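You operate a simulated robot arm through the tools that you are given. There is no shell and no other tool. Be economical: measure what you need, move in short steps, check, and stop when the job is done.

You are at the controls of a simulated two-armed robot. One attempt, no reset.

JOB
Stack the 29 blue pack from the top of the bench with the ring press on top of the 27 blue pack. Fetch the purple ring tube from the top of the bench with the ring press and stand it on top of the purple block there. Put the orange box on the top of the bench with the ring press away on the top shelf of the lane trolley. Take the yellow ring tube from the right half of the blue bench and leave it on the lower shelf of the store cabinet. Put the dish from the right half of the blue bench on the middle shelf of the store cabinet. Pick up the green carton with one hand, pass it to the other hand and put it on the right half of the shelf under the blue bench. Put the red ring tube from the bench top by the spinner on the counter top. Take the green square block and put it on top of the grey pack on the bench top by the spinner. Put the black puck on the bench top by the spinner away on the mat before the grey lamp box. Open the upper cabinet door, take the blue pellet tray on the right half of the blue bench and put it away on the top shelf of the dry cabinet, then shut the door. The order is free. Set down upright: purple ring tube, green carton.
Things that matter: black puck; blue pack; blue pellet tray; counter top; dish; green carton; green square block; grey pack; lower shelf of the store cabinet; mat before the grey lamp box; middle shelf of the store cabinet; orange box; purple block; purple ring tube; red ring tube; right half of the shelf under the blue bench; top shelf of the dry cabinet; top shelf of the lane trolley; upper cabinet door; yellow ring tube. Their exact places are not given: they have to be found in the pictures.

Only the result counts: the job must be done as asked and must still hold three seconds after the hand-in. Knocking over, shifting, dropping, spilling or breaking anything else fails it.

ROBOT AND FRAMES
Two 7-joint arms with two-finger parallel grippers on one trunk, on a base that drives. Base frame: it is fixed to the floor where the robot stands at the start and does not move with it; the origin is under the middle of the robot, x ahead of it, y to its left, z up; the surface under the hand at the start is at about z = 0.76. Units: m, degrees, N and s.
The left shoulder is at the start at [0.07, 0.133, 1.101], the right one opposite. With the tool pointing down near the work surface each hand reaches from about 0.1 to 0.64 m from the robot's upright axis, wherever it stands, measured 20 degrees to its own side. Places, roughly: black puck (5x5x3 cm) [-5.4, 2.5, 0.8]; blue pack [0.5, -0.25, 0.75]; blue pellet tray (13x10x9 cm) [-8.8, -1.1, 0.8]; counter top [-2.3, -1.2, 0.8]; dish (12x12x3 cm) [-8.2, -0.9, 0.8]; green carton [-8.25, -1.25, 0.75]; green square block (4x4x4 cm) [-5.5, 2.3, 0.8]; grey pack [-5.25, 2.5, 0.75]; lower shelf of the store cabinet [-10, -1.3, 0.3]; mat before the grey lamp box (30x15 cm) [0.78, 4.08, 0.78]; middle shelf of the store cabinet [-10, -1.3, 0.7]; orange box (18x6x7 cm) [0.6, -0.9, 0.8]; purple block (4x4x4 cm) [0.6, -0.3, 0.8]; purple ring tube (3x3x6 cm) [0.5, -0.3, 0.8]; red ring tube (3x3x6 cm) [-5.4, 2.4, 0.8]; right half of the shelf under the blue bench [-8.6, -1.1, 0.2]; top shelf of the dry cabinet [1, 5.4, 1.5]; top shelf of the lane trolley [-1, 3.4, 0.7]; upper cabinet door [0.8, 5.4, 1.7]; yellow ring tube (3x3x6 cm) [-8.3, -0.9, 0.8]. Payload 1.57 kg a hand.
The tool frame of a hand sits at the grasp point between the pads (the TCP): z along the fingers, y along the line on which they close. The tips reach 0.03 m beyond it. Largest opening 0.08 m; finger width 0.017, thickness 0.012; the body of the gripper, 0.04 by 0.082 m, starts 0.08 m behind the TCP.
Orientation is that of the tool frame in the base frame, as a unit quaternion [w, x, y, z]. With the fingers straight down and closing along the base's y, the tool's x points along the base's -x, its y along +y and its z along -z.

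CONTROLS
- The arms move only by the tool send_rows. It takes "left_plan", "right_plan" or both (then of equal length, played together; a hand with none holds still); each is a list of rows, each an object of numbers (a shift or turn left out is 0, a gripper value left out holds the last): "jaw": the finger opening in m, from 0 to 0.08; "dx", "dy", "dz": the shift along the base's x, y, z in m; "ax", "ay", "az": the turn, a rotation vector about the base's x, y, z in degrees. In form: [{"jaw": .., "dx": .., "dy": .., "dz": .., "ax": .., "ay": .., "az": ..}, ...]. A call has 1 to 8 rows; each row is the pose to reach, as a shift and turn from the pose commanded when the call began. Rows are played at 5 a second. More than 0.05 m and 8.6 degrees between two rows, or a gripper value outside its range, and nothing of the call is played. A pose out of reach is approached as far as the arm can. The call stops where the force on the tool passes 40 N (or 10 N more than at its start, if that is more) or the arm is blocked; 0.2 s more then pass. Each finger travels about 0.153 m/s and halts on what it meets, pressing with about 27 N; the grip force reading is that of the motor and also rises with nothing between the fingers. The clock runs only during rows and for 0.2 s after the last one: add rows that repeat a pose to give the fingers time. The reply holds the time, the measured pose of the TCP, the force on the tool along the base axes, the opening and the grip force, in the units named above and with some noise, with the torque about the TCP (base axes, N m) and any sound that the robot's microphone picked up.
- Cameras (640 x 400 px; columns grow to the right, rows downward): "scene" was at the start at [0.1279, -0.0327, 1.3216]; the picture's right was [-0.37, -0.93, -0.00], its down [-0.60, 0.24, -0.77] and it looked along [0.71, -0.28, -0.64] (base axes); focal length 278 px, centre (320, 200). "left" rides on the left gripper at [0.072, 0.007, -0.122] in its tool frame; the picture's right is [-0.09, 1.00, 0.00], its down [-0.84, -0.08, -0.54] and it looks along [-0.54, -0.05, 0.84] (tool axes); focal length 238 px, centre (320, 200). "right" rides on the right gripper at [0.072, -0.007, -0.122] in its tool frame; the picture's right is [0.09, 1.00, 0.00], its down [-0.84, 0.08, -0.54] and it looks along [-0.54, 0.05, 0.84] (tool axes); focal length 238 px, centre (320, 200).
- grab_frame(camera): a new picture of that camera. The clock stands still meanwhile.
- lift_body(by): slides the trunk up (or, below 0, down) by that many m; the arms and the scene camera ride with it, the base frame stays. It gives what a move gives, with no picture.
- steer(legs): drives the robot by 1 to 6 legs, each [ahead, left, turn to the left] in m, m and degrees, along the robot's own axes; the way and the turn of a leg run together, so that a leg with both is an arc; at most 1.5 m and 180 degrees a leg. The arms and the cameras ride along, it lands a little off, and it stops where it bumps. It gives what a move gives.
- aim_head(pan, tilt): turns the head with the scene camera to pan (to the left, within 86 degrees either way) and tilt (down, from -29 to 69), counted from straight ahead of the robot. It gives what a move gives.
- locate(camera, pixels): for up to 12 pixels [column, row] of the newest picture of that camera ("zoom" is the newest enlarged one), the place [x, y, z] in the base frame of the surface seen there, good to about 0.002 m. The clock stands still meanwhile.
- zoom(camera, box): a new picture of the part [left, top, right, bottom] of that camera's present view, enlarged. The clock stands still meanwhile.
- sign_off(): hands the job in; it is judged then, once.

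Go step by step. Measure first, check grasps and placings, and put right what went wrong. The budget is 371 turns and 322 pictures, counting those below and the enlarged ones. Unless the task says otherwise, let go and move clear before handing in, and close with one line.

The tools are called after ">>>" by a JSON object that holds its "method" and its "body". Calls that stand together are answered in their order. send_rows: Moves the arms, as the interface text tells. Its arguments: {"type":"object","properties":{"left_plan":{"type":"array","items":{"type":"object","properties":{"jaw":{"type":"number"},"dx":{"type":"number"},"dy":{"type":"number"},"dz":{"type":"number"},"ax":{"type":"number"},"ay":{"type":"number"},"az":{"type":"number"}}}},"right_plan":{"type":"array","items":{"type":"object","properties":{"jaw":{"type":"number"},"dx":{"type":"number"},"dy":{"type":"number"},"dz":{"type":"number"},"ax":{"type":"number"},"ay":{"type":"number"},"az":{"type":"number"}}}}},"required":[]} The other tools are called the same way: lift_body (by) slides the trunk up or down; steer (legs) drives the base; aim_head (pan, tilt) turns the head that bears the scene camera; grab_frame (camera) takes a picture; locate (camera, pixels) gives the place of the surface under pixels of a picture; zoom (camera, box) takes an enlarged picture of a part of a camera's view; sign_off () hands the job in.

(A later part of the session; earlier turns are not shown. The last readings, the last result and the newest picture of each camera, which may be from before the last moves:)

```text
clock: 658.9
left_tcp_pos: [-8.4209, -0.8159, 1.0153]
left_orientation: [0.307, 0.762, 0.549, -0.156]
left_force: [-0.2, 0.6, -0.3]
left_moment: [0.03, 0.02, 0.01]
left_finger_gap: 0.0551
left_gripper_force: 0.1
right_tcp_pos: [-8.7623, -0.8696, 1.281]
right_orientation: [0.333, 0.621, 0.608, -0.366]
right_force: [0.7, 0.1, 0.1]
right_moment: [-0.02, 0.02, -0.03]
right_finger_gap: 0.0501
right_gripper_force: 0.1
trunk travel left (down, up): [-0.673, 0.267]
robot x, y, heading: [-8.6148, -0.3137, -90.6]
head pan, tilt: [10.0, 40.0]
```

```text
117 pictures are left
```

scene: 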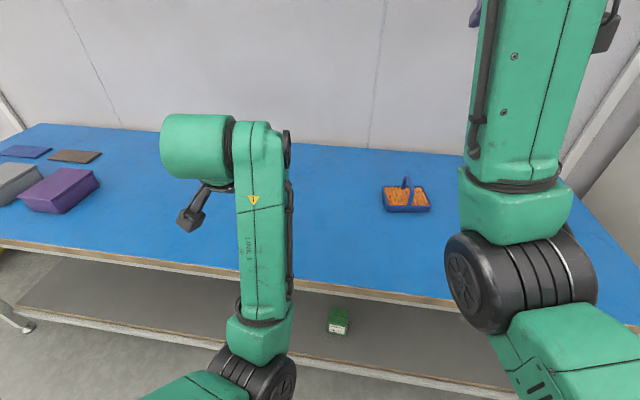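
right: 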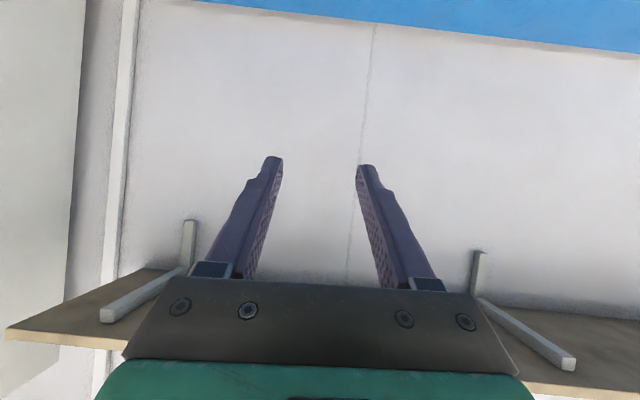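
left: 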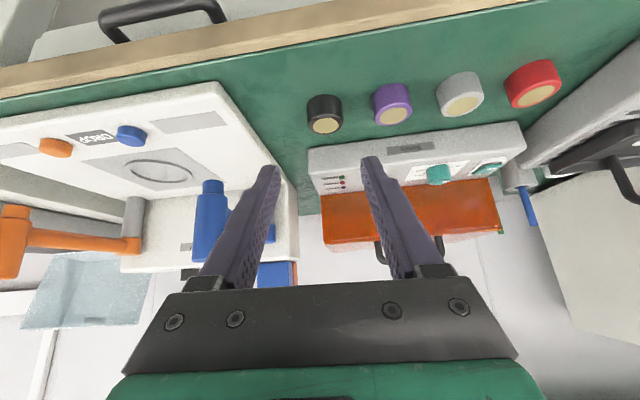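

>>> {"method": "zoom", "body": {"camera": "scene", "box": [370, 165, 450, 225]}}

>>> {"method": "locate", "body": {"camera": "zoom", "pixels": [[285, 100], [290, 130], [290, 180], [275, 110], [300, 210], [120, 200], [480, 280], [150, 330], [450, 180], [140, 160], [290, 250], [296, 280]]}}

```text
6.67 times, centred on (410, 195) of scene
```

zoom: 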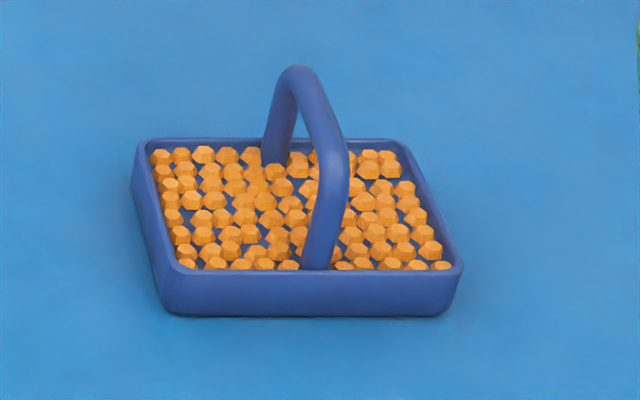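

```text
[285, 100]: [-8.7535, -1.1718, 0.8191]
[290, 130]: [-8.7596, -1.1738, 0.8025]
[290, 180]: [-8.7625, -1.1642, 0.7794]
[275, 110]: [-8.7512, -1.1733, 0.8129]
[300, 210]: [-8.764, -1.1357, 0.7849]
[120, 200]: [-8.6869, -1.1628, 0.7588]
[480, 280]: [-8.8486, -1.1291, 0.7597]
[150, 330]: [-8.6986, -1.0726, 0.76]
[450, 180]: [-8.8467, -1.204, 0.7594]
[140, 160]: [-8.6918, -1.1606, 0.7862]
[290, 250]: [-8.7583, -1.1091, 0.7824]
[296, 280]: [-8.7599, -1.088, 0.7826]
```

>>> {"method": "locate", "body": {"camera": "zoom", "pixels": [[297, 68], [300, 75], [315, 100], [330, 130], [340, 170], [335, 210], [320, 250], [278, 140], [325, 170], [345, 160], [272, 155], [290, 85]]}}

```text
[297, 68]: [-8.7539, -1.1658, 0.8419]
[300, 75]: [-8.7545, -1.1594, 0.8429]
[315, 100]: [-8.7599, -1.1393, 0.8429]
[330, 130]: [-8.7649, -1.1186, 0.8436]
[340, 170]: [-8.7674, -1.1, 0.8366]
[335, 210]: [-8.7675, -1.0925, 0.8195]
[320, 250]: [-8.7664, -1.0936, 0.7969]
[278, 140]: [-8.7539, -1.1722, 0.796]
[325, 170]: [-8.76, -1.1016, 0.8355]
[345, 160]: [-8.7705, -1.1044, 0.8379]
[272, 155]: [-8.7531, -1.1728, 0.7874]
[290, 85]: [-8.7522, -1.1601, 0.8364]
```

The handle arch has its top at z 0.8435 between y -1.105 and -1.16, tilted ~10° in plan. Lower the hand, yaw +13°, and drive closer.

>>> {"method": "send_rows", "body": {"right_plan": [{"dz": -0.045, "az": 3}, {"dz": -0.09, "az": 6}, {"dz": -0.135, "az": 9}, {"dz": -0.18, "az": 12}, {"dz": -0.225, "az": 12.9}, {"dz": -0.27, "az": 12.9}, {"dz": -0.3, "az": 12.9}]}}

>>> {"method": "steer", "body": {"legs": [[0.2, 0, 0]]}}

>>> {"method": "grab_frame", "body": {"camera": "right"}}

>>> {"method": "grab_frame", "body": {"camera": "scene"}}

```text
clock: 660.5
left_tcp_pos: [-8.4227, -0.8165, 1.0148]
left_orientation: [0.306, 0.763, 0.548, -0.156]
left_force: [-0.8, 1.1, 0.0]
left_moment: [-0.01, 0.05, 0.0]
left_finger_gap: 0.055
left_gripper_force: 0.0
right_tcp_pos: [-8.7646, -0.8715, 0.9818]
right_orientation: [0.372, 0.549, 0.673, -0.327]
right_force: [0.2, 0.6, -0.4]
right_moment: [0.0, 0.01, 0.04]
right_finger_gap: 0.05
right_gripper_force: 0.1
trunk travel left (down, up): [-0.673, 0.267]
robot x, y, heading: [-8.613, -0.3127, -90.9]
head pan, tilt: [10.0, 40.0]
```

```text
clock: 662.1
left_tcp_pos: [-8.4228, -1.0092, 1.0144]
left_orientation: [0.307, 0.76, 0.551, -0.156]
left_force: [1.1, 0.6, 0.4]
left_moment: [0.02, 0.03, -0.01]
left_finger_gap: 0.055
left_gripper_force: 0.2
right_tcp_pos: [-8.7636, -1.0656, 0.9822]
right_orientation: [0.372, 0.547, 0.676, -0.325]
right_force: [-0.3, -0.1, -1.1]
right_moment: [0.01, -0.01, 0.0]
right_finger_gap: 0.05
right_gripper_force: 0.0
trunk travel left (down, up): [-0.673, 0.267]
robot x, y, heading: [-8.6191, -0.5067, -90.5]
head pan, tilt: [10.0, 40.0]
```

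```text
115 pictures are left
```

right: 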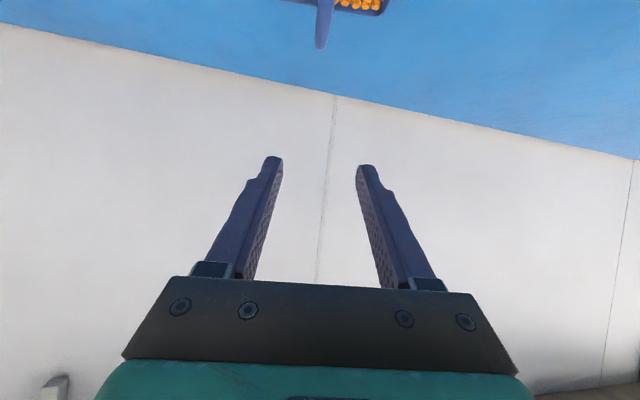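

```text
114 pictures are left
```

scene: 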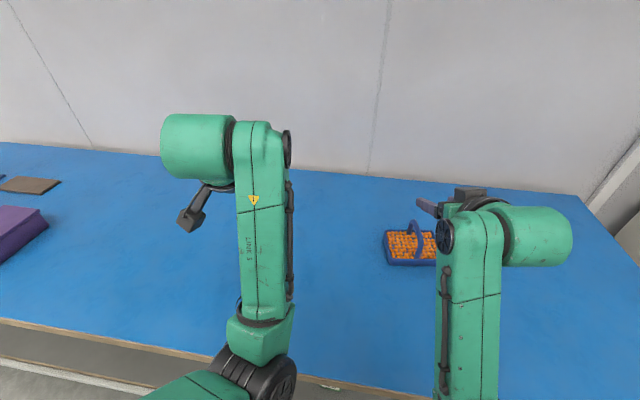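

>>> {"method": "send_rows", "body": {"right_plan": [{"dx": -0.004, "dz": -0.04}, {"dx": -0.008, "dz": -0.08}, {"dx": -0.008, "dy": 0.001, "dz": -0.103}, {"dx": -0.008, "dy": 0.001, "dz": -0.103}]}}

>>> {"method": "grab_frame", "body": {"camera": "right"}}

>>> {"method": "zoom", "body": {"camera": "scene", "box": [360, 170, 500, 290]}}

```text
clock: 663.1
left_tcp_pos: [-8.4215, -1.0093, 1.0155]
left_orientation: [0.307, 0.76, 0.551, -0.155]
left_force: [-0.1, -0.2, -0.5]
left_moment: [0.01, -0.05, 0.01]
left_finger_gap: 0.0551
left_gripper_force: 0.1
right_tcp_pos: [-8.7738, -1.0647, 0.8786]
right_orientation: [0.372, 0.547, 0.675, -0.325]
right_force: [-0.1, -0.3, 0.2]
right_moment: [-0.02, -0.03, 0.0]
right_finger_gap: 0.0503
right_gripper_force: 0.1
trunk travel left (down, up): [-0.673, 0.267]
robot x, y, heading: [-8.6208, -0.5073, -90.5]
head pan, tilt: [10.0, 40.0]
```

```text
113 pictures are left
```

right: 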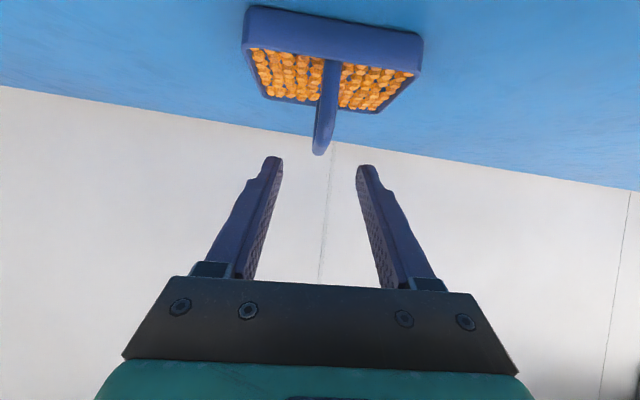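

```text
3.33 times, centred on (430, 230) of scene
```

zoom: 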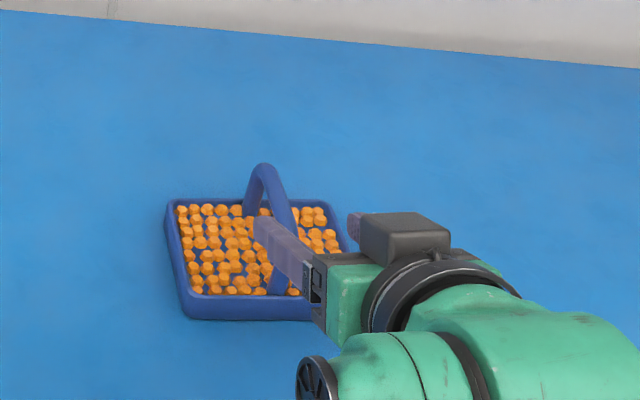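

Handle is centred between the fingers. Advance along the tool axis.

>>> {"method": "send_rows", "body": {"right_plan": [{"dx": 0.004, "dy": -0.025, "dz": -0.015}, {"dx": 0.009, "dy": -0.05, "dz": -0.03}, {"dx": 0.0128, "dy": -0.068, "dz": -0.041}, {"dx": 0.0128, "dy": -0.068, "dz": -0.041}]}}

>>> {"method": "grab_frame", "body": {"camera": "right"}}

>>> {"method": "zoom", "body": {"camera": "scene", "box": [360, 170, 500, 290]}}

```text
clock: 664.1
left_tcp_pos: [-8.4223, -1.0093, 1.0162]
left_orientation: [0.307, 0.761, 0.55, -0.156]
left_force: [-0.1, 1.1, 0.3]
left_moment: [-0.02, 0.02, 0.0]
left_finger_gap: 0.055
left_gripper_force: 0.2
right_tcp_pos: [-8.7594, -1.1365, 0.8379]
right_orientation: [0.373, 0.547, 0.675, -0.326]
right_force: [-0.5, -0.8, 0.1]
right_moment: [0.04, -0.02, 0.02]
right_finger_gap: 0.0502
right_gripper_force: 0.0
trunk travel left (down, up): [-0.673, 0.267]
robot x, y, heading: [-8.6184, -0.5078, -90.5]
head pan, tilt: [10.0, 40.0]
```

```text
111 pictures are left
```

right: 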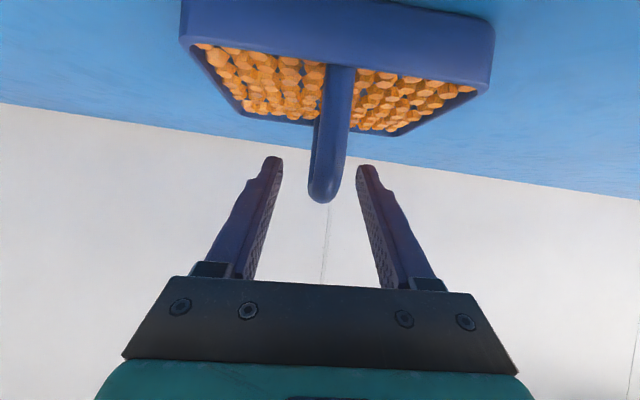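

```text
3.33 times, centred on (430, 230) of scene
```

zoom: 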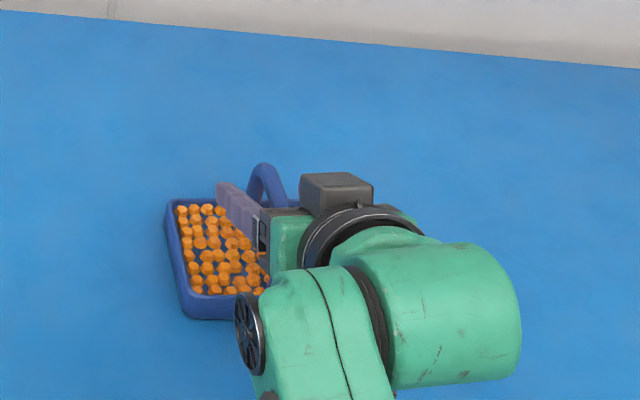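

>>> {"method": "send_rows", "body": {"right_plan": [{"jaw": 0.03}, {"jaw": 0.01}, {"jaw": 0.0}, {"jaw": 0.0}]}}

>>> {"method": "grab_frame", "body": {"camera": "right"}}

```text
clock: 665.1
left_tcp_pos: [-8.4225, -1.01, 1.0149]
left_orientation: [0.308, 0.76, 0.551, -0.155]
left_force: [-0.2, -0.9, 0.7]
left_moment: [-0.01, 0.0, -0.01]
left_finger_gap: 0.0551
left_gripper_force: 0.1
right_tcp_pos: [-8.7609, -1.136, 0.8379]
right_orientation: [0.372, 0.548, 0.675, -0.325]
right_force: [0.0, -0.4, 0.3]
right_moment: [-0.1, 0.0, -0.05]
right_finger_gap: 0.0126
right_gripper_force: 27.1
trunk travel left (down, up): [-0.673, 0.267]
robot x, y, heading: [-8.6204, -0.5116, -90.5]
head pan, tilt: [10.0, 40.0]
```

```text
109 pictures are left
```

right: 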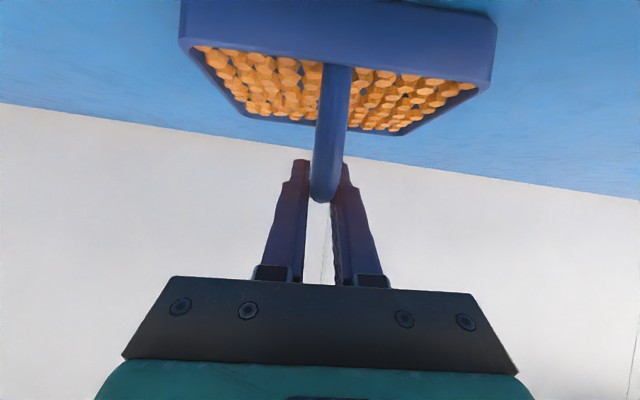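

Gripped (gap 0.0126). Lift slowly and check the tray stays level.

>>> {"method": "send_rows", "body": {"right_plan": [{"dz": 0.01}, {"dz": 0.025}, {"dz": 0.045}, {"dz": 0.07}, {"dz": 0.1}]}}

>>> {"method": "grab_frame", "body": {"camera": "scene"}}

>>> {"method": "grab_frame", "body": {"camera": "right"}}

```text
clock: 666.3
left_tcp_pos: [-8.4211, -1.0102, 1.0144]
left_orientation: [0.306, 0.762, 0.549, -0.156]
left_force: [-0.3, 0.5, 0.2]
left_moment: [0.0, -0.02, 0.01]
left_finger_gap: 0.0552
left_gripper_force: 0.0
right_tcp_pos: [-8.7578, -1.134, 0.9403]
right_orientation: [0.372, 0.547, 0.676, -0.325]
right_force: [0.9, -0.4, -2.0]
right_moment: [-0.01, 0.02, 0.05]
right_finger_gap: 0.0125
right_gripper_force: 26.7
trunk travel left (down, up): [-0.673, 0.267]
robot x, y, heading: [-8.6211, -0.5065, -90.8]
head pan, tilt: [10.0, 40.0]
```

```text
108 pictures are left
```

scene: 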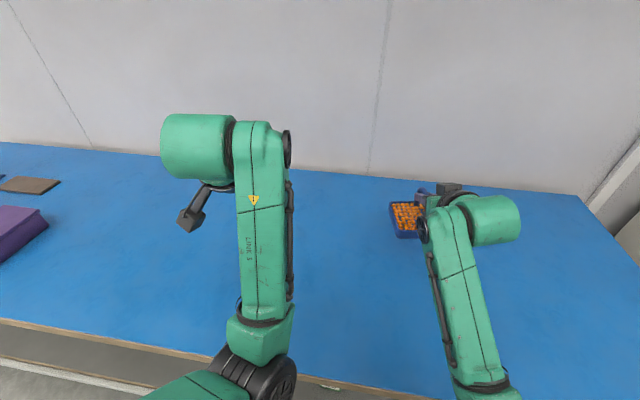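

```text
107 pictures are left
```

right: 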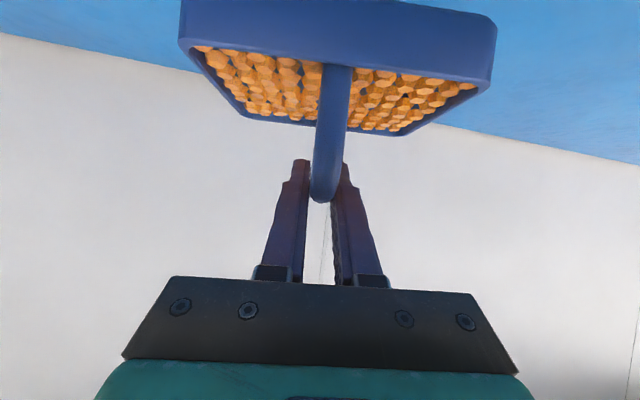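

Tray is level in the hand. Raise it a bit more and drive back east.

>>> {"method": "send_rows", "body": {"right_plan": [{"dz": 0.04, "dy": 0.02}, {"dz": 0.08, "dy": 0.04}, {"dz": 0.12, "dy": 0.06}, {"dz": 0.15, "dy": 0.07}]}}

>>> {"method": "steer", "body": {"legs": [[-0.78, 0, 0], [0, 0, 90.8], [1.45, 0, 0], [1.45, 0, 0], [1.45, 0, 0], [1.45, 0, 0]]}}

>>> {"method": "grab_frame", "body": {"camera": "right"}}

```text
clock: 667.3
left_tcp_pos: [-8.4212, -1.0106, 1.0156]
left_orientation: [0.308, 0.761, 0.55, -0.156]
left_force: [0.5, 0.4, -1.0]
left_moment: [-0.02, -0.04, 0.02]
left_finger_gap: 0.055
left_gripper_force: 0.0
right_tcp_pos: [-8.7582, -1.0661, 1.0899]
right_orientation: [0.372, 0.547, 0.676, -0.325]
right_force: [-0.1, -0.4, -2.4]
right_moment: [-0.01, 0.05, 0.0]
right_finger_gap: 0.0129
right_gripper_force: 27.1
trunk travel left (down, up): [-0.673, 0.267]
robot x, y, heading: [-8.6192, -0.5077, -90.6]
head pan, tilt: [10.0, 40.0]
```

```text
clock: 702.2
left_tcp_pos: [-2.3884, 0.3425, 1.0148]
left_orientation: [0.326, 0.147, 0.928, 0.108]
left_force: [0.1, 0.4, -0.2]
left_moment: [0.01, 0.01, -0.03]
left_finger_gap: 0.0548
left_gripper_force: 0.0
right_tcp_pos: [-2.3328, 0.0047, 1.0891]
right_orientation: [0.494, -0.093, 0.864, 0.035]
right_force: [-0.3, 0.8, -1.6]
right_moment: [-0.02, 0.0, -0.04]
right_finger_gap: 0.0123
right_gripper_force: 27.6
trunk travel left (down, up): [-0.673, 0.267]
robot x, y, heading: [-2.8927, 0.1435, -0.2]
head pan, tilt: [10.0, 40.0]
```

```text
106 pictures are left
```

right: 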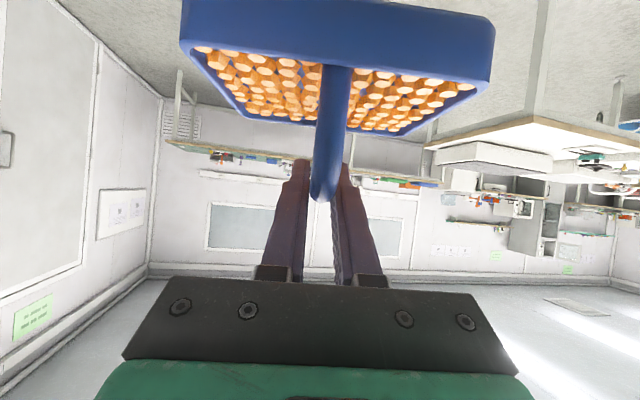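

>>> {"method": "steer", "body": {"legs": [[1.45, 0, 0], [1.1, 0, 0], [0, 0, 90], [1.45, 0, 0], [1.45, 0, 0], [1.45, 0, 0]]}}

>>> {"method": "steer", "body": {"legs": [[0.85, 0, 0], [0, 0, -90]]}}

>>> {"method": "aim_head", "body": {"pan": 0, "tilt": 0}}

>>> {"method": "grab_frame", "body": {"camera": "scene"}}

```text
clock: 739.0
left_tcp_pos: [-0.4952, 4.9209, 1.016]
left_orientation: [0.153, -0.554, 0.758, 0.308]
left_force: [0.4, 0.8, 0.0]
left_moment: [0.03, -0.02, 0.03]
left_finger_gap: 0.055
left_gripper_force: 0.0
right_tcp_pos: [-0.1574, 4.9793, 1.0885]
right_orientation: [-0.323, 0.678, -0.544, -0.374]
right_force: [0.1, 0.6, -2.2]
right_moment: [0.02, 0.01, 0.01]
right_finger_gap: 0.0125
right_gripper_force: 26.5
trunk travel left (down, up): [-0.673, 0.267]
robot x, y, heading: [-0.288, 4.4187, 89.8]
head pan, tilt: [10.0, 40.0]
```

```text
clock: 747.5
left_tcp_pos: [0.2227, 5.4489, 1.0148]
left_orientation: [0.329, 0.174, 0.923, 0.098]
left_force: [0.1, 0.2, 0.2]
left_moment: [-0.02, -0.02, 0.03]
left_finger_gap: 0.055
left_gripper_force: 0.0
right_tcp_pos: [0.2601, 5.1102, 1.089]
right_orientation: [0.494, -0.069, 0.866, 0.021]
right_force: [0.0, 0.6, -2.4]
right_moment: [-0.01, 0.01, -0.05]
right_finger_gap: 0.0125
right_gripper_force: 27.0
trunk travel left (down, up): [-0.673, 0.267]
robot x, y, heading: [-0.2903, 5.2775, -3.6]
head pan, tilt: [10.0, 40.0]
```

```text
clock: 748.6
left_tcp_pos: [0.222, 5.4495, 1.0152]
left_orientation: [0.33, 0.173, 0.923, 0.098]
left_force: [-0.4, 0.9, -0.3]
left_moment: [-0.01, -0.04, -0.02]
left_finger_gap: 0.0548
left_gripper_force: 0.0
right_tcp_pos: [0.2599, 5.1086, 1.0891]
right_orientation: [0.495, -0.068, 0.866, 0.021]
right_force: [0.1, 0.1, -2.8]
right_moment: [-0.03, 0.0, 0.01]
right_finger_gap: 0.0126
right_gripper_force: 26.8
trunk travel left (down, up): [-0.673, 0.267]
robot x, y, heading: [-0.29, 5.2802, -3.6]
head pan, tilt: [0.0, 0.0]
```

```text
105 pictures are left
```

scene: 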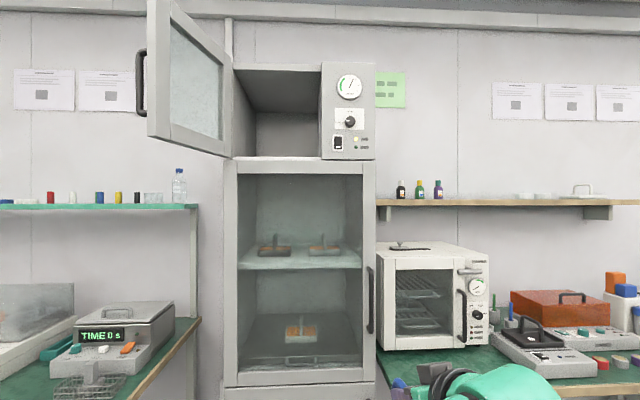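

Door still open. Straighten heading, raise trunk and hand, square the tray, and fold the left hand back.

>>> {"method": "steer", "body": {"legs": [[0, 0, 3.6], [0, 0.13, 0]]}}

>>> {"method": "lift_body", "body": {"by": 0.26}}

>>> {"method": "send_rows", "body": {"right_plan": [{"dz": 0.04, "az": -2}, {"dz": 0.08, "az": -4}, {"dz": 0.12, "az": -6}, {"dz": 0.16, "az": -8}, {"dz": 0.2, "az": -10}, {"dz": 0.24, "az": -10.5}, {"dz": 0.28, "az": -10.5}, {"dz": 0.31, "az": -10.5}], "left_plan": [{"dx": -0.03, "dy": 0.025}, {"dx": -0.06, "dy": 0.05}, {"dx": -0.09, "dy": 0.075}, {"dx": -0.12, "dy": 0.1}, {"dx": -0.15, "dy": 0.125}, {"dx": -0.17, "dy": 0.15}, {"dx": -0.19, "dy": 0.17}, {"dx": -0.2, "dy": 0.18}]}}

>>> {"method": "grab_frame", "body": {"camera": "scene"}}

>>> {"method": "grab_frame", "body": {"camera": "right"}}

```text
clock: 750.3
left_tcp_pos: [0.2118, 5.6058, 1.0159]
left_orientation: [0.326, 0.147, 0.928, 0.109]
left_force: [-0.7, 0.0, -0.6]
left_moment: [-0.02, 0.01, -0.01]
left_finger_gap: 0.0548
left_gripper_force: 0.1
right_tcp_pos: [0.2692, 5.2688, 1.0889]
right_orientation: [0.493, -0.092, 0.864, 0.035]
right_force: [-0.2, -0.4, -2.1]
right_moment: [0.0, 0.04, 0.03]
right_finger_gap: 0.0126
right_gripper_force: 26.9
trunk travel left (down, up): [-0.673, 0.267]
robot x, y, heading: [-0.2902, 5.4098, -0.1]
head pan, tilt: [0.0, 0.0]
```

```text
clock: 753.0
left_tcp_pos: [0.2122, 5.606, 1.2758]
left_orientation: [0.326, 0.147, 0.927, 0.108]
left_force: [0.4, -0.6, -0.3]
left_moment: [0.02, 0.03, -0.01]
left_finger_gap: 0.0551
left_gripper_force: 0.2
right_tcp_pos: [0.2683, 5.2683, 1.349]
right_orientation: [0.493, -0.093, 0.864, 0.034]
right_force: [1.0, 0.5, -2.1]
right_moment: [-0.01, 0.01, 0.0]
right_finger_gap: 0.0125
right_gripper_force: 27.1
trunk travel left (down, up): [-0.933, 0.007]
robot x, y, heading: [-0.2891, 5.4073, -0.5]
head pan, tilt: [0.0, 0.0]
```

```text
clock: 755.0
left_tcp_pos: [0.0862, 5.7792, 1.2152]
left_orientation: [0.318, 0.14, 0.925, 0.157]
left_force: [-0.3, -0.6, 1.1]
left_moment: [-0.02, 0.01, 0.01]
left_finger_gap: 0.0551
left_gripper_force: 0.0
left hand out of reach, approached as far as the arm can: row 1, 2, 3, 4, 5, 6, 7, 8
right_tcp_pos: [0.2706, 5.2688, 1.6581]
right_orientation: [0.494, -0.013, 0.869, -0.01]
right_force: [0.3, 0.4, -1.9]
right_moment: [0.0, 0.02, 0.01]
right_finger_gap: 0.0125
right_gripper_force: 27.1
trunk travel left (down, up): [-0.933, 0.007]
robot x, y, heading: [-0.2887, 5.409, -0.2]
head pan, tilt: [0.0, 0.0]
stopped in row 8 (left hand): the arm was blocked; the commanded pose is now the measured one
```

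```text
104 pictures are left
```

scene: 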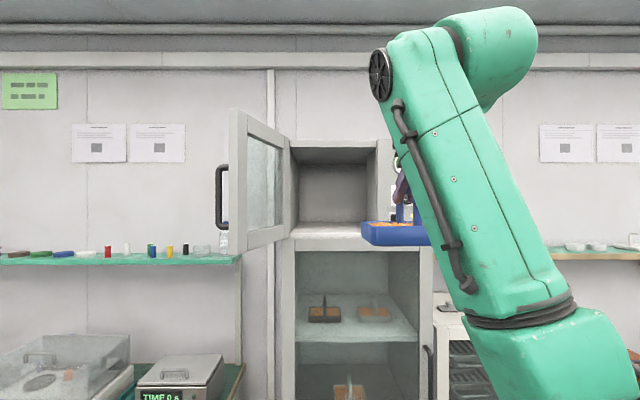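

```text
103 pictures are left
```

right: 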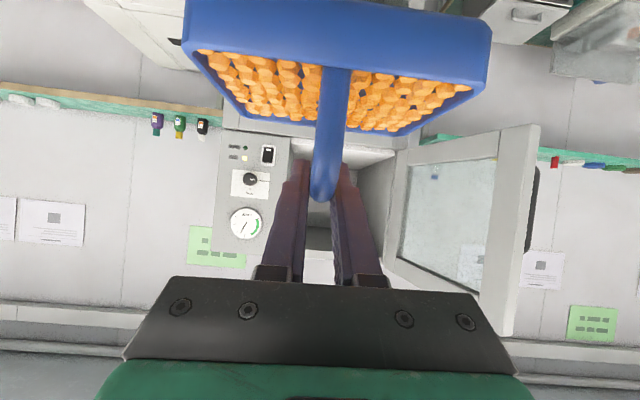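

>>> {"method": "locate", "body": {"camera": "scene", "pixels": [[381, 75], [410, 45], [490, 15], [500, 80], [450, 180], [420, 120], [395, 245], [365, 240], [428, 244], [240, 240], [232, 112], [375, 225]]}}

```text
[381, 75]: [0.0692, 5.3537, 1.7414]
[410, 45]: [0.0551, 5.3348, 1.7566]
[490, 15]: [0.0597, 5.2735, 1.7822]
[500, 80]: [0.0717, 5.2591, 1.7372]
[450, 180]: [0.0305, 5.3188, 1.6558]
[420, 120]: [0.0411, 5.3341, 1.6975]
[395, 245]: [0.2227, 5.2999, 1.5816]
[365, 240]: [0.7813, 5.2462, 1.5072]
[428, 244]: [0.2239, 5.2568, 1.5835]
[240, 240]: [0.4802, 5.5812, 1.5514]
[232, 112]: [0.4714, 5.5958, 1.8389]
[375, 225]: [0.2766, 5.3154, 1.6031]
```

>>> {"method": "send_rows", "body": {"right_plan": [{"dy": 0.03}, {"dy": 0.06}, {"dy": 0.096}, {"dy": 0.096}]}}

>>> {"method": "steer", "body": {"legs": [[0.35, 0, 0]]}}

>>> {"method": "grab_frame", "body": {"camera": "scene"}}

>>> {"method": "grab_frame", "body": {"camera": "right"}}

```text
clock: 756.0
left_tcp_pos: [0.0885, 5.7798, 1.215]
left_orientation: [0.317, 0.14, 0.925, 0.157]
left_force: [0.5, -0.4, 0.4]
left_moment: [0.03, 0.0, -0.04]
left_finger_gap: 0.0548
left_gripper_force: 0.1
right_tcp_pos: [0.2699, 5.368, 1.6571]
right_orientation: [0.494, -0.014, 0.869, -0.01]
right_force: [0.0, 0.6, -1.9]
right_moment: [-0.02, 0.02, 0.01]
right_finger_gap: 0.0124
right_gripper_force: 26.3
trunk travel left (down, up): [-0.933, 0.007]
robot x, y, heading: [-0.29, 5.4063, -0.3]
head pan, tilt: [0.0, 0.0]
```

```text
clock: 758.2
left_tcp_pos: [0.4351, 5.7764, 1.2149]
left_orientation: [0.319, 0.141, 0.924, 0.157]
left_force: [-0.7, 0.2, -0.7]
left_moment: [-0.01, -0.03, 0.0]
left_finger_gap: 0.0551
left_gripper_force: 0.0
right_tcp_pos: [0.6158, 5.3639, 1.6594]
right_orientation: [0.495, -0.012, 0.869, -0.012]
right_force: [-0.5, 0.4, -1.7]
right_moment: [0.02, 0.0, -0.01]
right_finger_gap: 0.0127
right_gripper_force: 26.5
trunk travel left (down, up): [-0.933, 0.007]
robot x, y, heading: [0.062, 5.403, -0.9]
head pan, tilt: [0.0, 0.0]
```

```text
102 pictures are left
```

scene: 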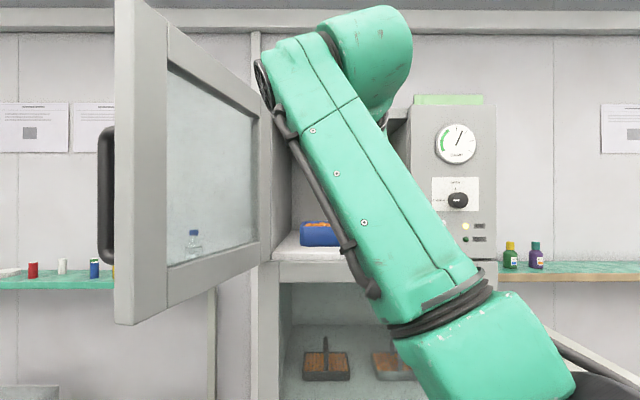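

```text
101 pictures are left
```

right: 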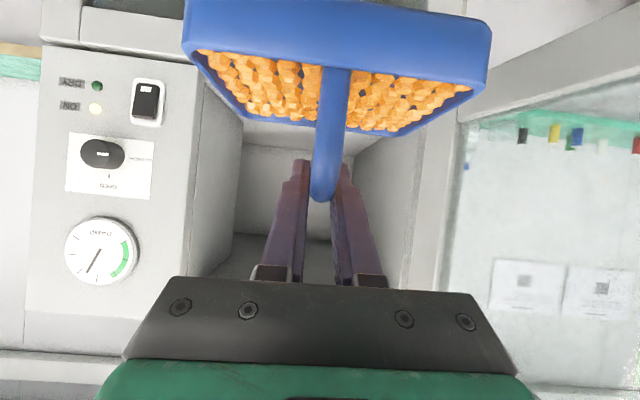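

>>> {"method": "aim_head", "body": {"pan": 45, "tilt": 25}}

>>> {"method": "grab_frame", "body": {"camera": "scene"}}

>>> {"method": "locate", "body": {"camera": "scene", "pixels": [[320, 200], [200, 200], [400, 200], [300, 300], [200, 300], [400, 300], [100, 250], [500, 250]]}}

```text
clock: 759.4
left_tcp_pos: [0.4371, 5.7766, 1.2147]
left_orientation: [0.317, 0.14, 0.925, 0.157]
left_force: [-0.1, -0.1, -0.3]
left_moment: [0.02, -0.01, -0.01]
left_finger_gap: 0.0549
left_gripper_force: 0.2
right_tcp_pos: [0.6203, 5.3645, 1.6582]
right_orientation: [0.494, -0.013, 0.869, -0.011]
right_force: [0.2, -0.3, -2.0]
right_moment: [0.01, 0.0, 0.0]
right_finger_gap: 0.0127
right_gripper_force: 27.4
trunk travel left (down, up): [-0.933, 0.007]
robot x, y, heading: [0.0604, 5.4051, -0.4]
head pan, tilt: [45.0, 25.0]
```

```text
100 pictures are left
```

scene: 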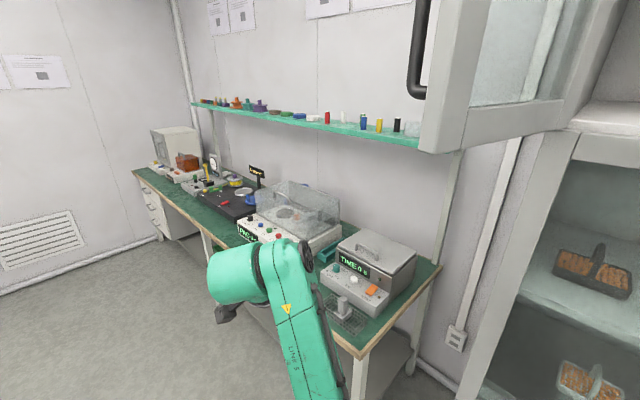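

```text
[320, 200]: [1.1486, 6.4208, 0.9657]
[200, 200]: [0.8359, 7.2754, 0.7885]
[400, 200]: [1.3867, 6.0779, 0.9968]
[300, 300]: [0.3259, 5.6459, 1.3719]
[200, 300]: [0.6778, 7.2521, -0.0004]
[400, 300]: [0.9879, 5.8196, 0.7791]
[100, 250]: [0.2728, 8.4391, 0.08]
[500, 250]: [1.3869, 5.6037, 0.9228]
```

Left arm passes under the door with clearance. Drive in.

>>> {"method": "steer", "body": {"legs": [[0.15, 0, 0.4], [0.13, 0, 0]]}}

>>> {"method": "aim_head", "body": {"pan": 0, "tilt": 0}}

>>> {"method": "grab_frame", "body": {"camera": "scene"}}

>>> {"method": "grab_frame", "body": {"camera": "right"}}

```text
clock: 761.6
left_tcp_pos: [0.7172, 5.7765, 1.2146]
left_orientation: [0.318, 0.138, 0.925, 0.157]
left_force: [-1.1, 0.2, -0.3]
left_moment: [-0.02, -0.02, 0.03]
left_finger_gap: 0.0547
left_gripper_force: 0.1
right_tcp_pos: [0.8988, 5.3634, 1.6598]
right_orientation: [0.495, -0.015, 0.868, -0.01]
right_force: [-0.4, 0.5, -1.2]
right_moment: [0.02, 0.01, 0.0]
right_finger_gap: 0.0128
right_gripper_force: 27.0
trunk travel left (down, up): [-0.933, 0.007]
robot x, y, heading: [0.3428, 5.4017, -0.2]
head pan, tilt: [45.0, 25.0]
```

```text
clock: 762.8
left_tcp_pos: [0.7198, 5.7767, 1.2147]
left_orientation: [0.317, 0.139, 0.925, 0.158]
left_force: [0.8, -0.2, 0.9]
left_moment: [-0.03, 0.01, -0.04]
left_finger_gap: 0.0546
left_gripper_force: 0.0
right_tcp_pos: [0.9036, 5.3645, 1.6587]
right_orientation: [0.494, -0.014, 0.869, -0.011]
right_force: [0.1, -0.3, -3.3]
right_moment: [-0.03, 0.06, -0.01]
right_finger_gap: 0.0127
right_gripper_force: 27.2
trunk travel left (down, up): [-0.933, 0.007]
robot x, y, heading: [0.3433, 5.3984, -0.3]
head pan, tilt: [0.0, 0.0]
```

```text
99 pictures are left
```

scene: 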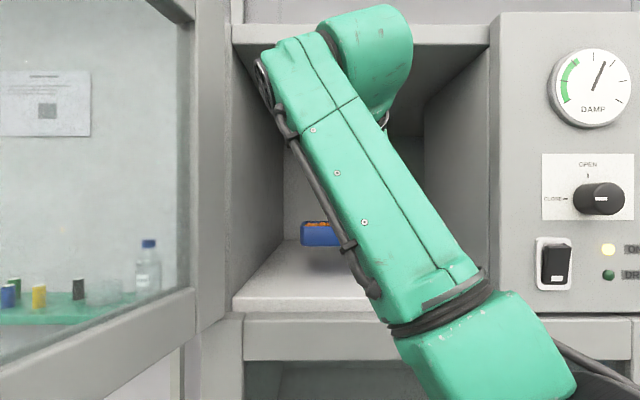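

```text
98 pictures are left
```

right: 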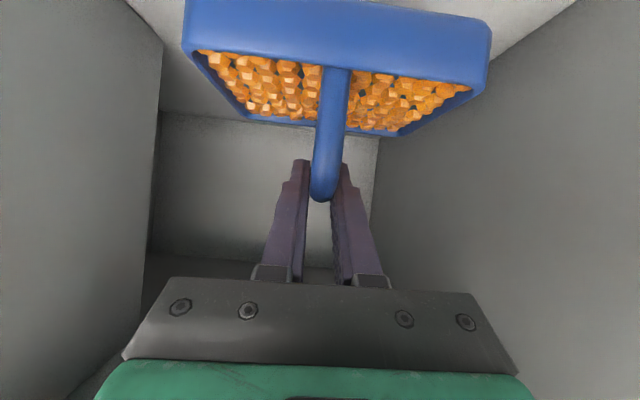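

Tray is inside. Lower it gently.

>>> {"method": "send_rows", "body": {"right_plan": [{"dz": -0.02}, {"dz": -0.038}, {"dz": -0.046}, {"dz": -0.049}, {"dz": -0.049}]}}

```text
clock: 764.0
left_tcp_pos: [0.7223, 5.7756, 1.2154]
left_orientation: [0.317, 0.138, 0.925, 0.158]
left_force: [1.8, -0.8, -0.5]
left_moment: [0.0, 0.03, -0.03]
left_finger_gap: 0.055
left_gripper_force: 0.0
right_tcp_pos: [0.9066, 5.3641, 1.6098]
right_orientation: [0.495, -0.015, 0.869, -0.01]
right_force: [-0.6, 0.1, -2.8]
right_moment: [-0.03, 0.03, 0.02]
right_finger_gap: 0.0127
right_gripper_force: 27.3
trunk travel left (down, up): [-0.933, 0.007]
robot x, y, heading: [0.3425, 5.4025, -0.4]
head pan, tilt: [0.0, 0.0]
```

>>> {"method": "send_rows", "body": {"right_plan": [{"dz": -0.001}, {"dz": -0.002}, {"dz": -0.003}]}}

```text
clock: 764.8
left_tcp_pos: [0.7205, 5.7777, 1.2141]
left_orientation: [0.316, 0.139, 0.925, 0.158]
left_force: [0.1, -0.1, 0.6]
left_moment: [0.02, 0.01, -0.04]
left_finger_gap: 0.0551
left_gripper_force: 0.1
right_tcp_pos: [0.9045, 5.3637, 1.6085]
right_orientation: [0.497, -0.015, 0.868, -0.009]
right_force: [5.0, 0.0, 9.9]
right_moment: [0.0, 0.23, -0.04]
right_finger_gap: 0.0125
right_gripper_force: 27.6
trunk travel left (down, up): [-0.933, 0.007]
robot x, y, heading: [0.348, 5.4031, -0.1]
head pan, tilt: [0.0, 0.0]
```

Contact. Ease up 1 mm, open, and withdraw along the tool axis.

>>> {"method": "send_rows", "body": {"right_plan": [{"dz": 0.001}, {"dz": 0.001, "jaw": 0.03}, {"dz": 0.001, "jaw": 0.04}, {"dz": 0.001, "jaw": 0.04}, {"dx": -0.04, "dz": 0.024}, {"dx": -0.08, "dz": 0.048}, {"dx": -0.11, "dz": 0.06}]}}

>>> {"method": "grab_frame", "body": {"camera": "right"}}

```text
clock: 766.4
left_tcp_pos: [0.7184, 5.7768, 1.2151]
left_orientation: [0.317, 0.138, 0.925, 0.158]
left_force: [-0.2, -0.4, -0.4]
left_moment: [-0.03, -0.03, 0.03]
left_finger_gap: 0.0553
left_gripper_force: 0.0
right_tcp_pos: [0.8249, 5.3601, 1.6819]
right_orientation: [0.486, -0.003, 0.874, -0.012]
right_force: [0.5, -0.6, -0.5]
right_moment: [-0.01, 0.02, 0.0]
right_finger_gap: 0.0402
right_gripper_force: 0.2
right hand out of reach, approached as far as the arm can: row 6, 7
trunk travel left (down, up): [-0.933, 0.007]
robot x, y, heading: [0.3437, 5.407, -0.3]
head pan, tilt: [0.0, 0.0]
```

```text
97 pictures are left
```

right: 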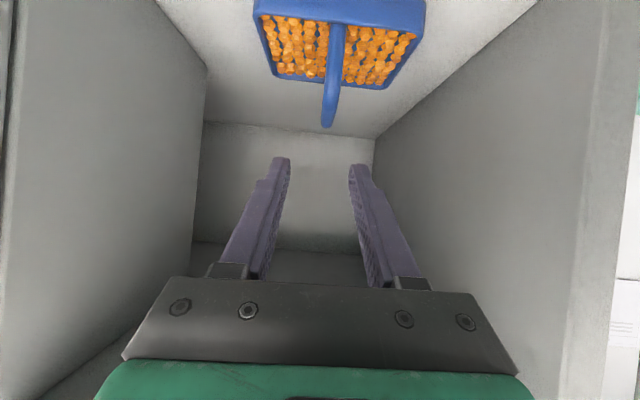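

The tray stands level on the shelf. Back out, then level the hand with closed fingers for shutting the door.

>>> {"method": "steer", "body": {"legs": [[-0.45, 0, 0]]}}

>>> {"method": "send_rows", "body": {"right_plan": [{"ay": -7, "jaw": 0.0, "dz": -0.01}, {"ay": -14, "dz": -0.02}, {"ay": -21, "dz": -0.03}, {"ay": -28, "dz": -0.03}, {"ay": -30, "dz": -0.03}]}}

>>> {"method": "grab_frame", "body": {"camera": "scene"}}

```text
clock: 769.0
left_tcp_pos: [0.2839, 5.7739, 1.2137]
left_orientation: [0.318, 0.147, 0.924, 0.154]
left_force: [0.2, 0.4, 0.3]
left_moment: [0.01, 0.01, -0.02]
left_finger_gap: 0.055
left_gripper_force: 0.1
right_tcp_pos: [0.3788, 5.355, 1.6865]
right_orientation: [0.492, 0.006, 0.871, -0.013]
right_force: [-0.6, -0.3, 0.5]
right_moment: [-0.02, 0.01, 0.03]
right_finger_gap: 0.0401
right_gripper_force: 0.0
trunk travel left (down, up): [-0.933, 0.007]
robot x, y, heading: [-0.1016, 5.4084, -1.5]
head pan, tilt: [0.0, 0.0]
```

```text
clock: 770.2
left_tcp_pos: [0.2822, 5.7749, 1.2147]
left_orientation: [0.318, 0.148, 0.924, 0.155]
left_force: [-0.5, 0.0, -0.6]
left_moment: [0.0, 0.0, 0.0]
left_finger_gap: 0.0548
left_gripper_force: 0.1
right_tcp_pos: [0.3771, 5.3548, 1.6589]
right_orientation: [0.702, 0.01, 0.712, -0.011]
right_force: [-1.0, 0.1, -0.3]
right_moment: [-0.03, 0.0, -0.02]
right_finger_gap: 0.0
right_gripper_force: 21.1
trunk travel left (down, up): [-0.933, 0.007]
robot x, y, heading: [-0.1007, 5.4102, -1.4]
head pan, tilt: [0.0, 0.0]
```

```text
96 pictures are left
```

scene: 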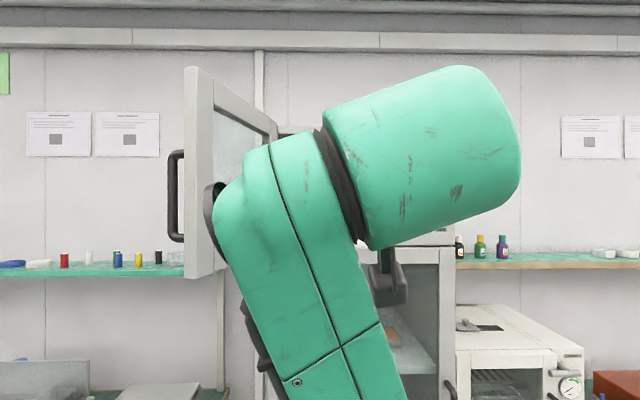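

>>> {"method": "steer", "body": {"legs": [[-0.03, 0, 1.4], [0, 0.37, 0], [0.14, 0, 0]]}}

>>> {"method": "grab_frame", "body": {"camera": "scene"}}

>>> {"method": "grab_frame", "body": {"camera": "right"}}

```text
clock: 774.0
left_tcp_pos: [0.3837, 6.1487, 1.2156]
left_orientation: [0.319, 0.142, 0.924, 0.157]
left_force: [0.0, 0.0, -0.1]
left_moment: [0.0, -0.03, -0.01]
left_finger_gap: 0.055
left_gripper_force: 0.2
right_tcp_pos: [0.4786, 5.7292, 1.6612]
right_orientation: [0.703, 0.005, 0.712, -0.007]
right_force: [-0.5, -0.8, 0.7]
right_moment: [-0.01, 0.03, -0.02]
right_finger_gap: 0.0
right_gripper_force: 21.4
trunk travel left (down, up): [-0.933, 0.007]
robot x, y, heading: [0.0095, 5.7769, -0.9]
head pan, tilt: [0.0, 0.0]
```

```text
95 pictures are left
```

scene: 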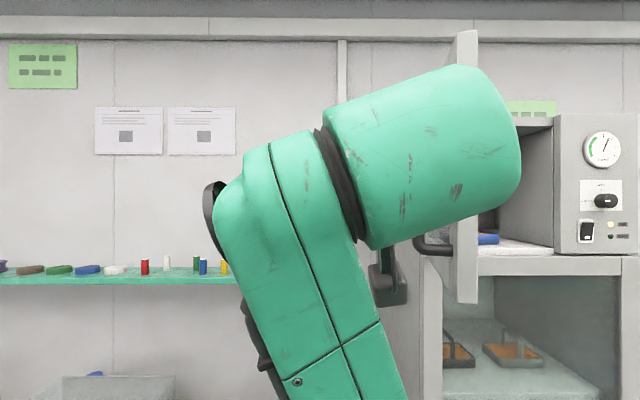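

```text
94 pictures are left
```

right: 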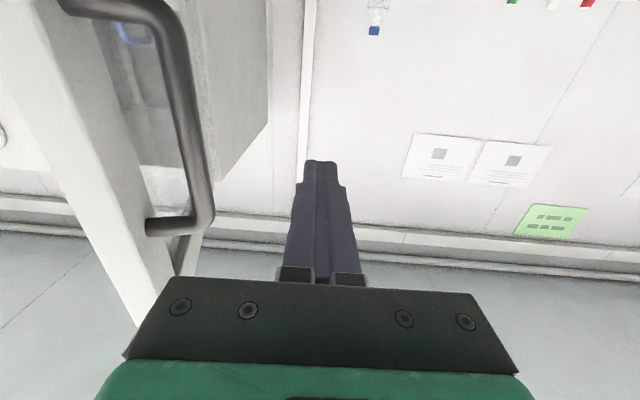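

Hand is outside the door. Sweep right with the arm to swing it closed.

>>> {"method": "send_rows", "body": {"right_plan": [{"dy": -0.04}, {"dy": -0.08}, {"dy": -0.12}, {"dy": -0.16}, {"dy": -0.2}, {"dy": -0.24}, {"dy": -0.28}]}}

>>> {"method": "grab_frame", "body": {"camera": "scene"}}

>>> {"method": "grab_frame", "body": {"camera": "right"}}

```text
clock: 775.5
left_tcp_pos: [0.3854, 6.1471, 1.2163]
left_orientation: [0.318, 0.142, 0.924, 0.159]
left_force: [-0.4, -0.1, 0.3]
left_moment: [0.03, 0.0, 0.02]
left_finger_gap: 0.0549
left_gripper_force: 0.1
right_tcp_pos: [0.4847, 5.4455, 1.6563]
right_orientation: [0.701, 0.006, 0.713, -0.006]
right_force: [0.7, -1.0, 0.9]
right_moment: [-0.01, 0.0, 0.01]
right_finger_gap: 0.0002
right_gripper_force: 21.2
trunk travel left (down, up): [-0.933, 0.007]
robot x, y, heading: [0.0056, 5.776, -0.3]
head pan, tilt: [0.0, 0.0]
```

```text
93 pictures are left
```

scene: 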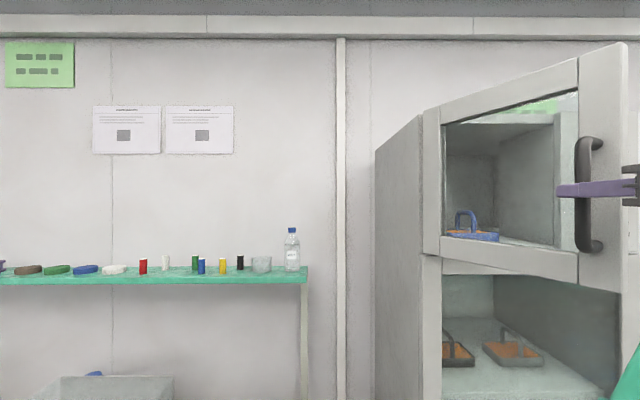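

```text
92 pictures are left
```

right: 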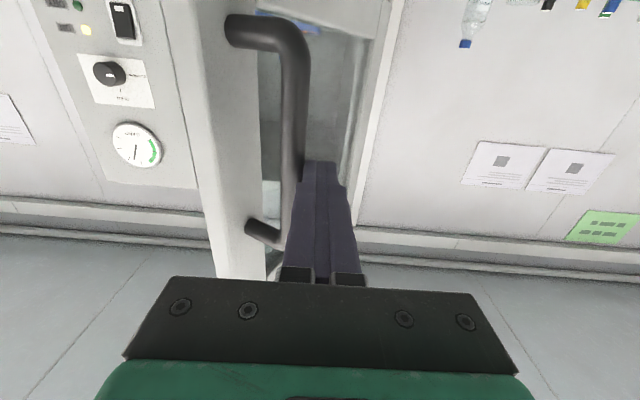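

>>> {"method": "send_rows", "body": {"right_plan": [{"dy": -0.04, "dx": 0.01}, {"dy": -0.08, "dx": 0.02}, {"dy": -0.08, "dx": 0.02}, {"dy": -0.06, "dx": -0.03}, {"dy": -0.06, "dx": -0.05, "dz": -0.03}, {"dy": -0.06, "dx": -0.05, "dz": -0.07}, {"dy": -0.06, "dx": -0.05, "dz": -0.115}]}}

>>> {"method": "grab_frame", "body": {"camera": "scene"}}

>>> {"method": "grab_frame", "body": {"camera": "right"}}

```text
refused: row 4 steps farther than a row can; nothing moved
```

```text
91 pictures are left
```

scene: 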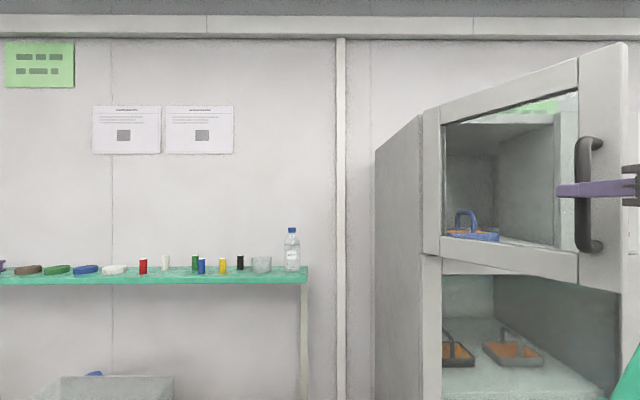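

```text
90 pictures are left
```

right: 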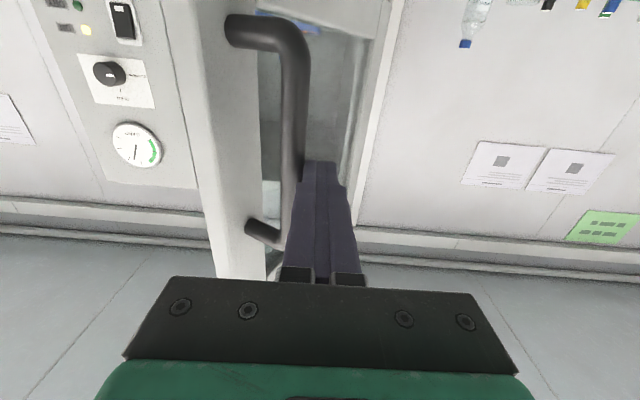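

>>> {"method": "send_rows", "body": {"right_plan": [{"dy": -0.04, "dx": 0.01}, {"dy": -0.08, "dx": 0.02}, {"dy": -0.08, "dx": 0.02}, {"dy": -0.065, "dx": -0.02}, {"dy": -0.06, "dx": -0.05}, {"dy": -0.06, "dx": -0.05, "dz": -0.045}, {"dy": -0.06, "dx": -0.05, "dz": -0.09}, {"dy": -0.06, "dx": -0.05, "dz": -0.117}]}}

>>> {"method": "grab_frame", "body": {"camera": "scene"}}

>>> {"method": "grab_frame", "body": {"camera": "right"}}

```text
clock: 777.4
left_tcp_pos: [0.3859, 6.1488, 1.2157]
left_orientation: [0.318, 0.142, 0.924, 0.157]
left_force: [0.6, 0.6, 0.0]
left_moment: [0.0, 0.02, -0.01]
left_finger_gap: 0.055
left_gripper_force: 0.0
right_tcp_pos: [0.4324, 5.3923, 1.5426]
right_orientation: [0.701, 0.007, 0.713, -0.008]
right_force: [1.0, 0.6, -0.3]
right_moment: [0.01, -0.01, 0.01]
right_finger_gap: 0.0
right_gripper_force: 21.0
trunk travel left (down, up): [-0.933, 0.007]
robot x, y, heading: [0.0072, 5.7801, -0.6]
head pan, tilt: [0.0, 0.0]
```

```text
89 pictures are left
```

scene: 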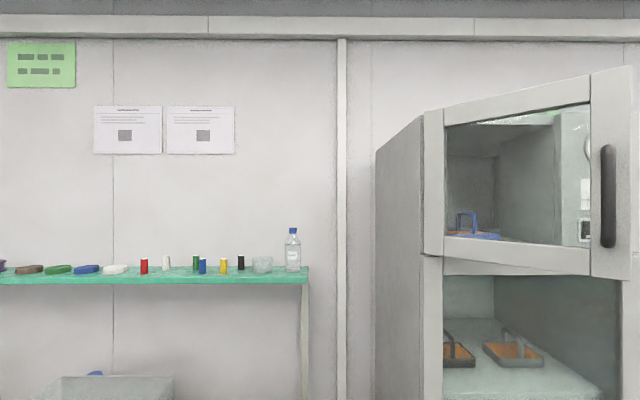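

```text
88 pictures are left
```

right: 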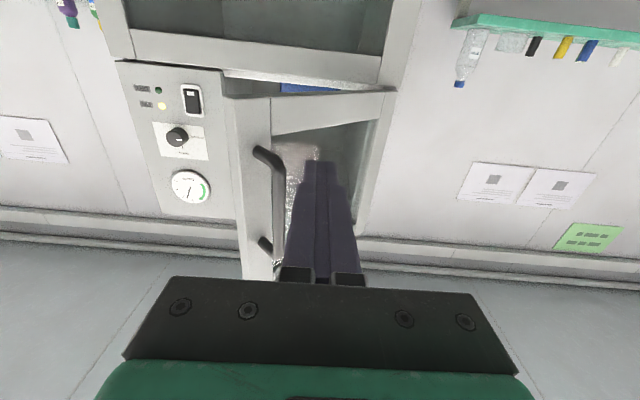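

>>> {"method": "locate", "body": {"camera": "scene", "pixels": [[520, 258], [570, 262], [460, 245], [570, 248], [570, 272], [600, 170], [615, 260]]}}

```text
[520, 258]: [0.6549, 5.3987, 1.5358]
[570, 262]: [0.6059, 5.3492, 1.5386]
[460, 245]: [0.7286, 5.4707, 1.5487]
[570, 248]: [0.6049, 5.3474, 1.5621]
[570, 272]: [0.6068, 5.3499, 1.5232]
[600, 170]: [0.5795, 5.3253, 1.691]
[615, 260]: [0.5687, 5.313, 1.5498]
```

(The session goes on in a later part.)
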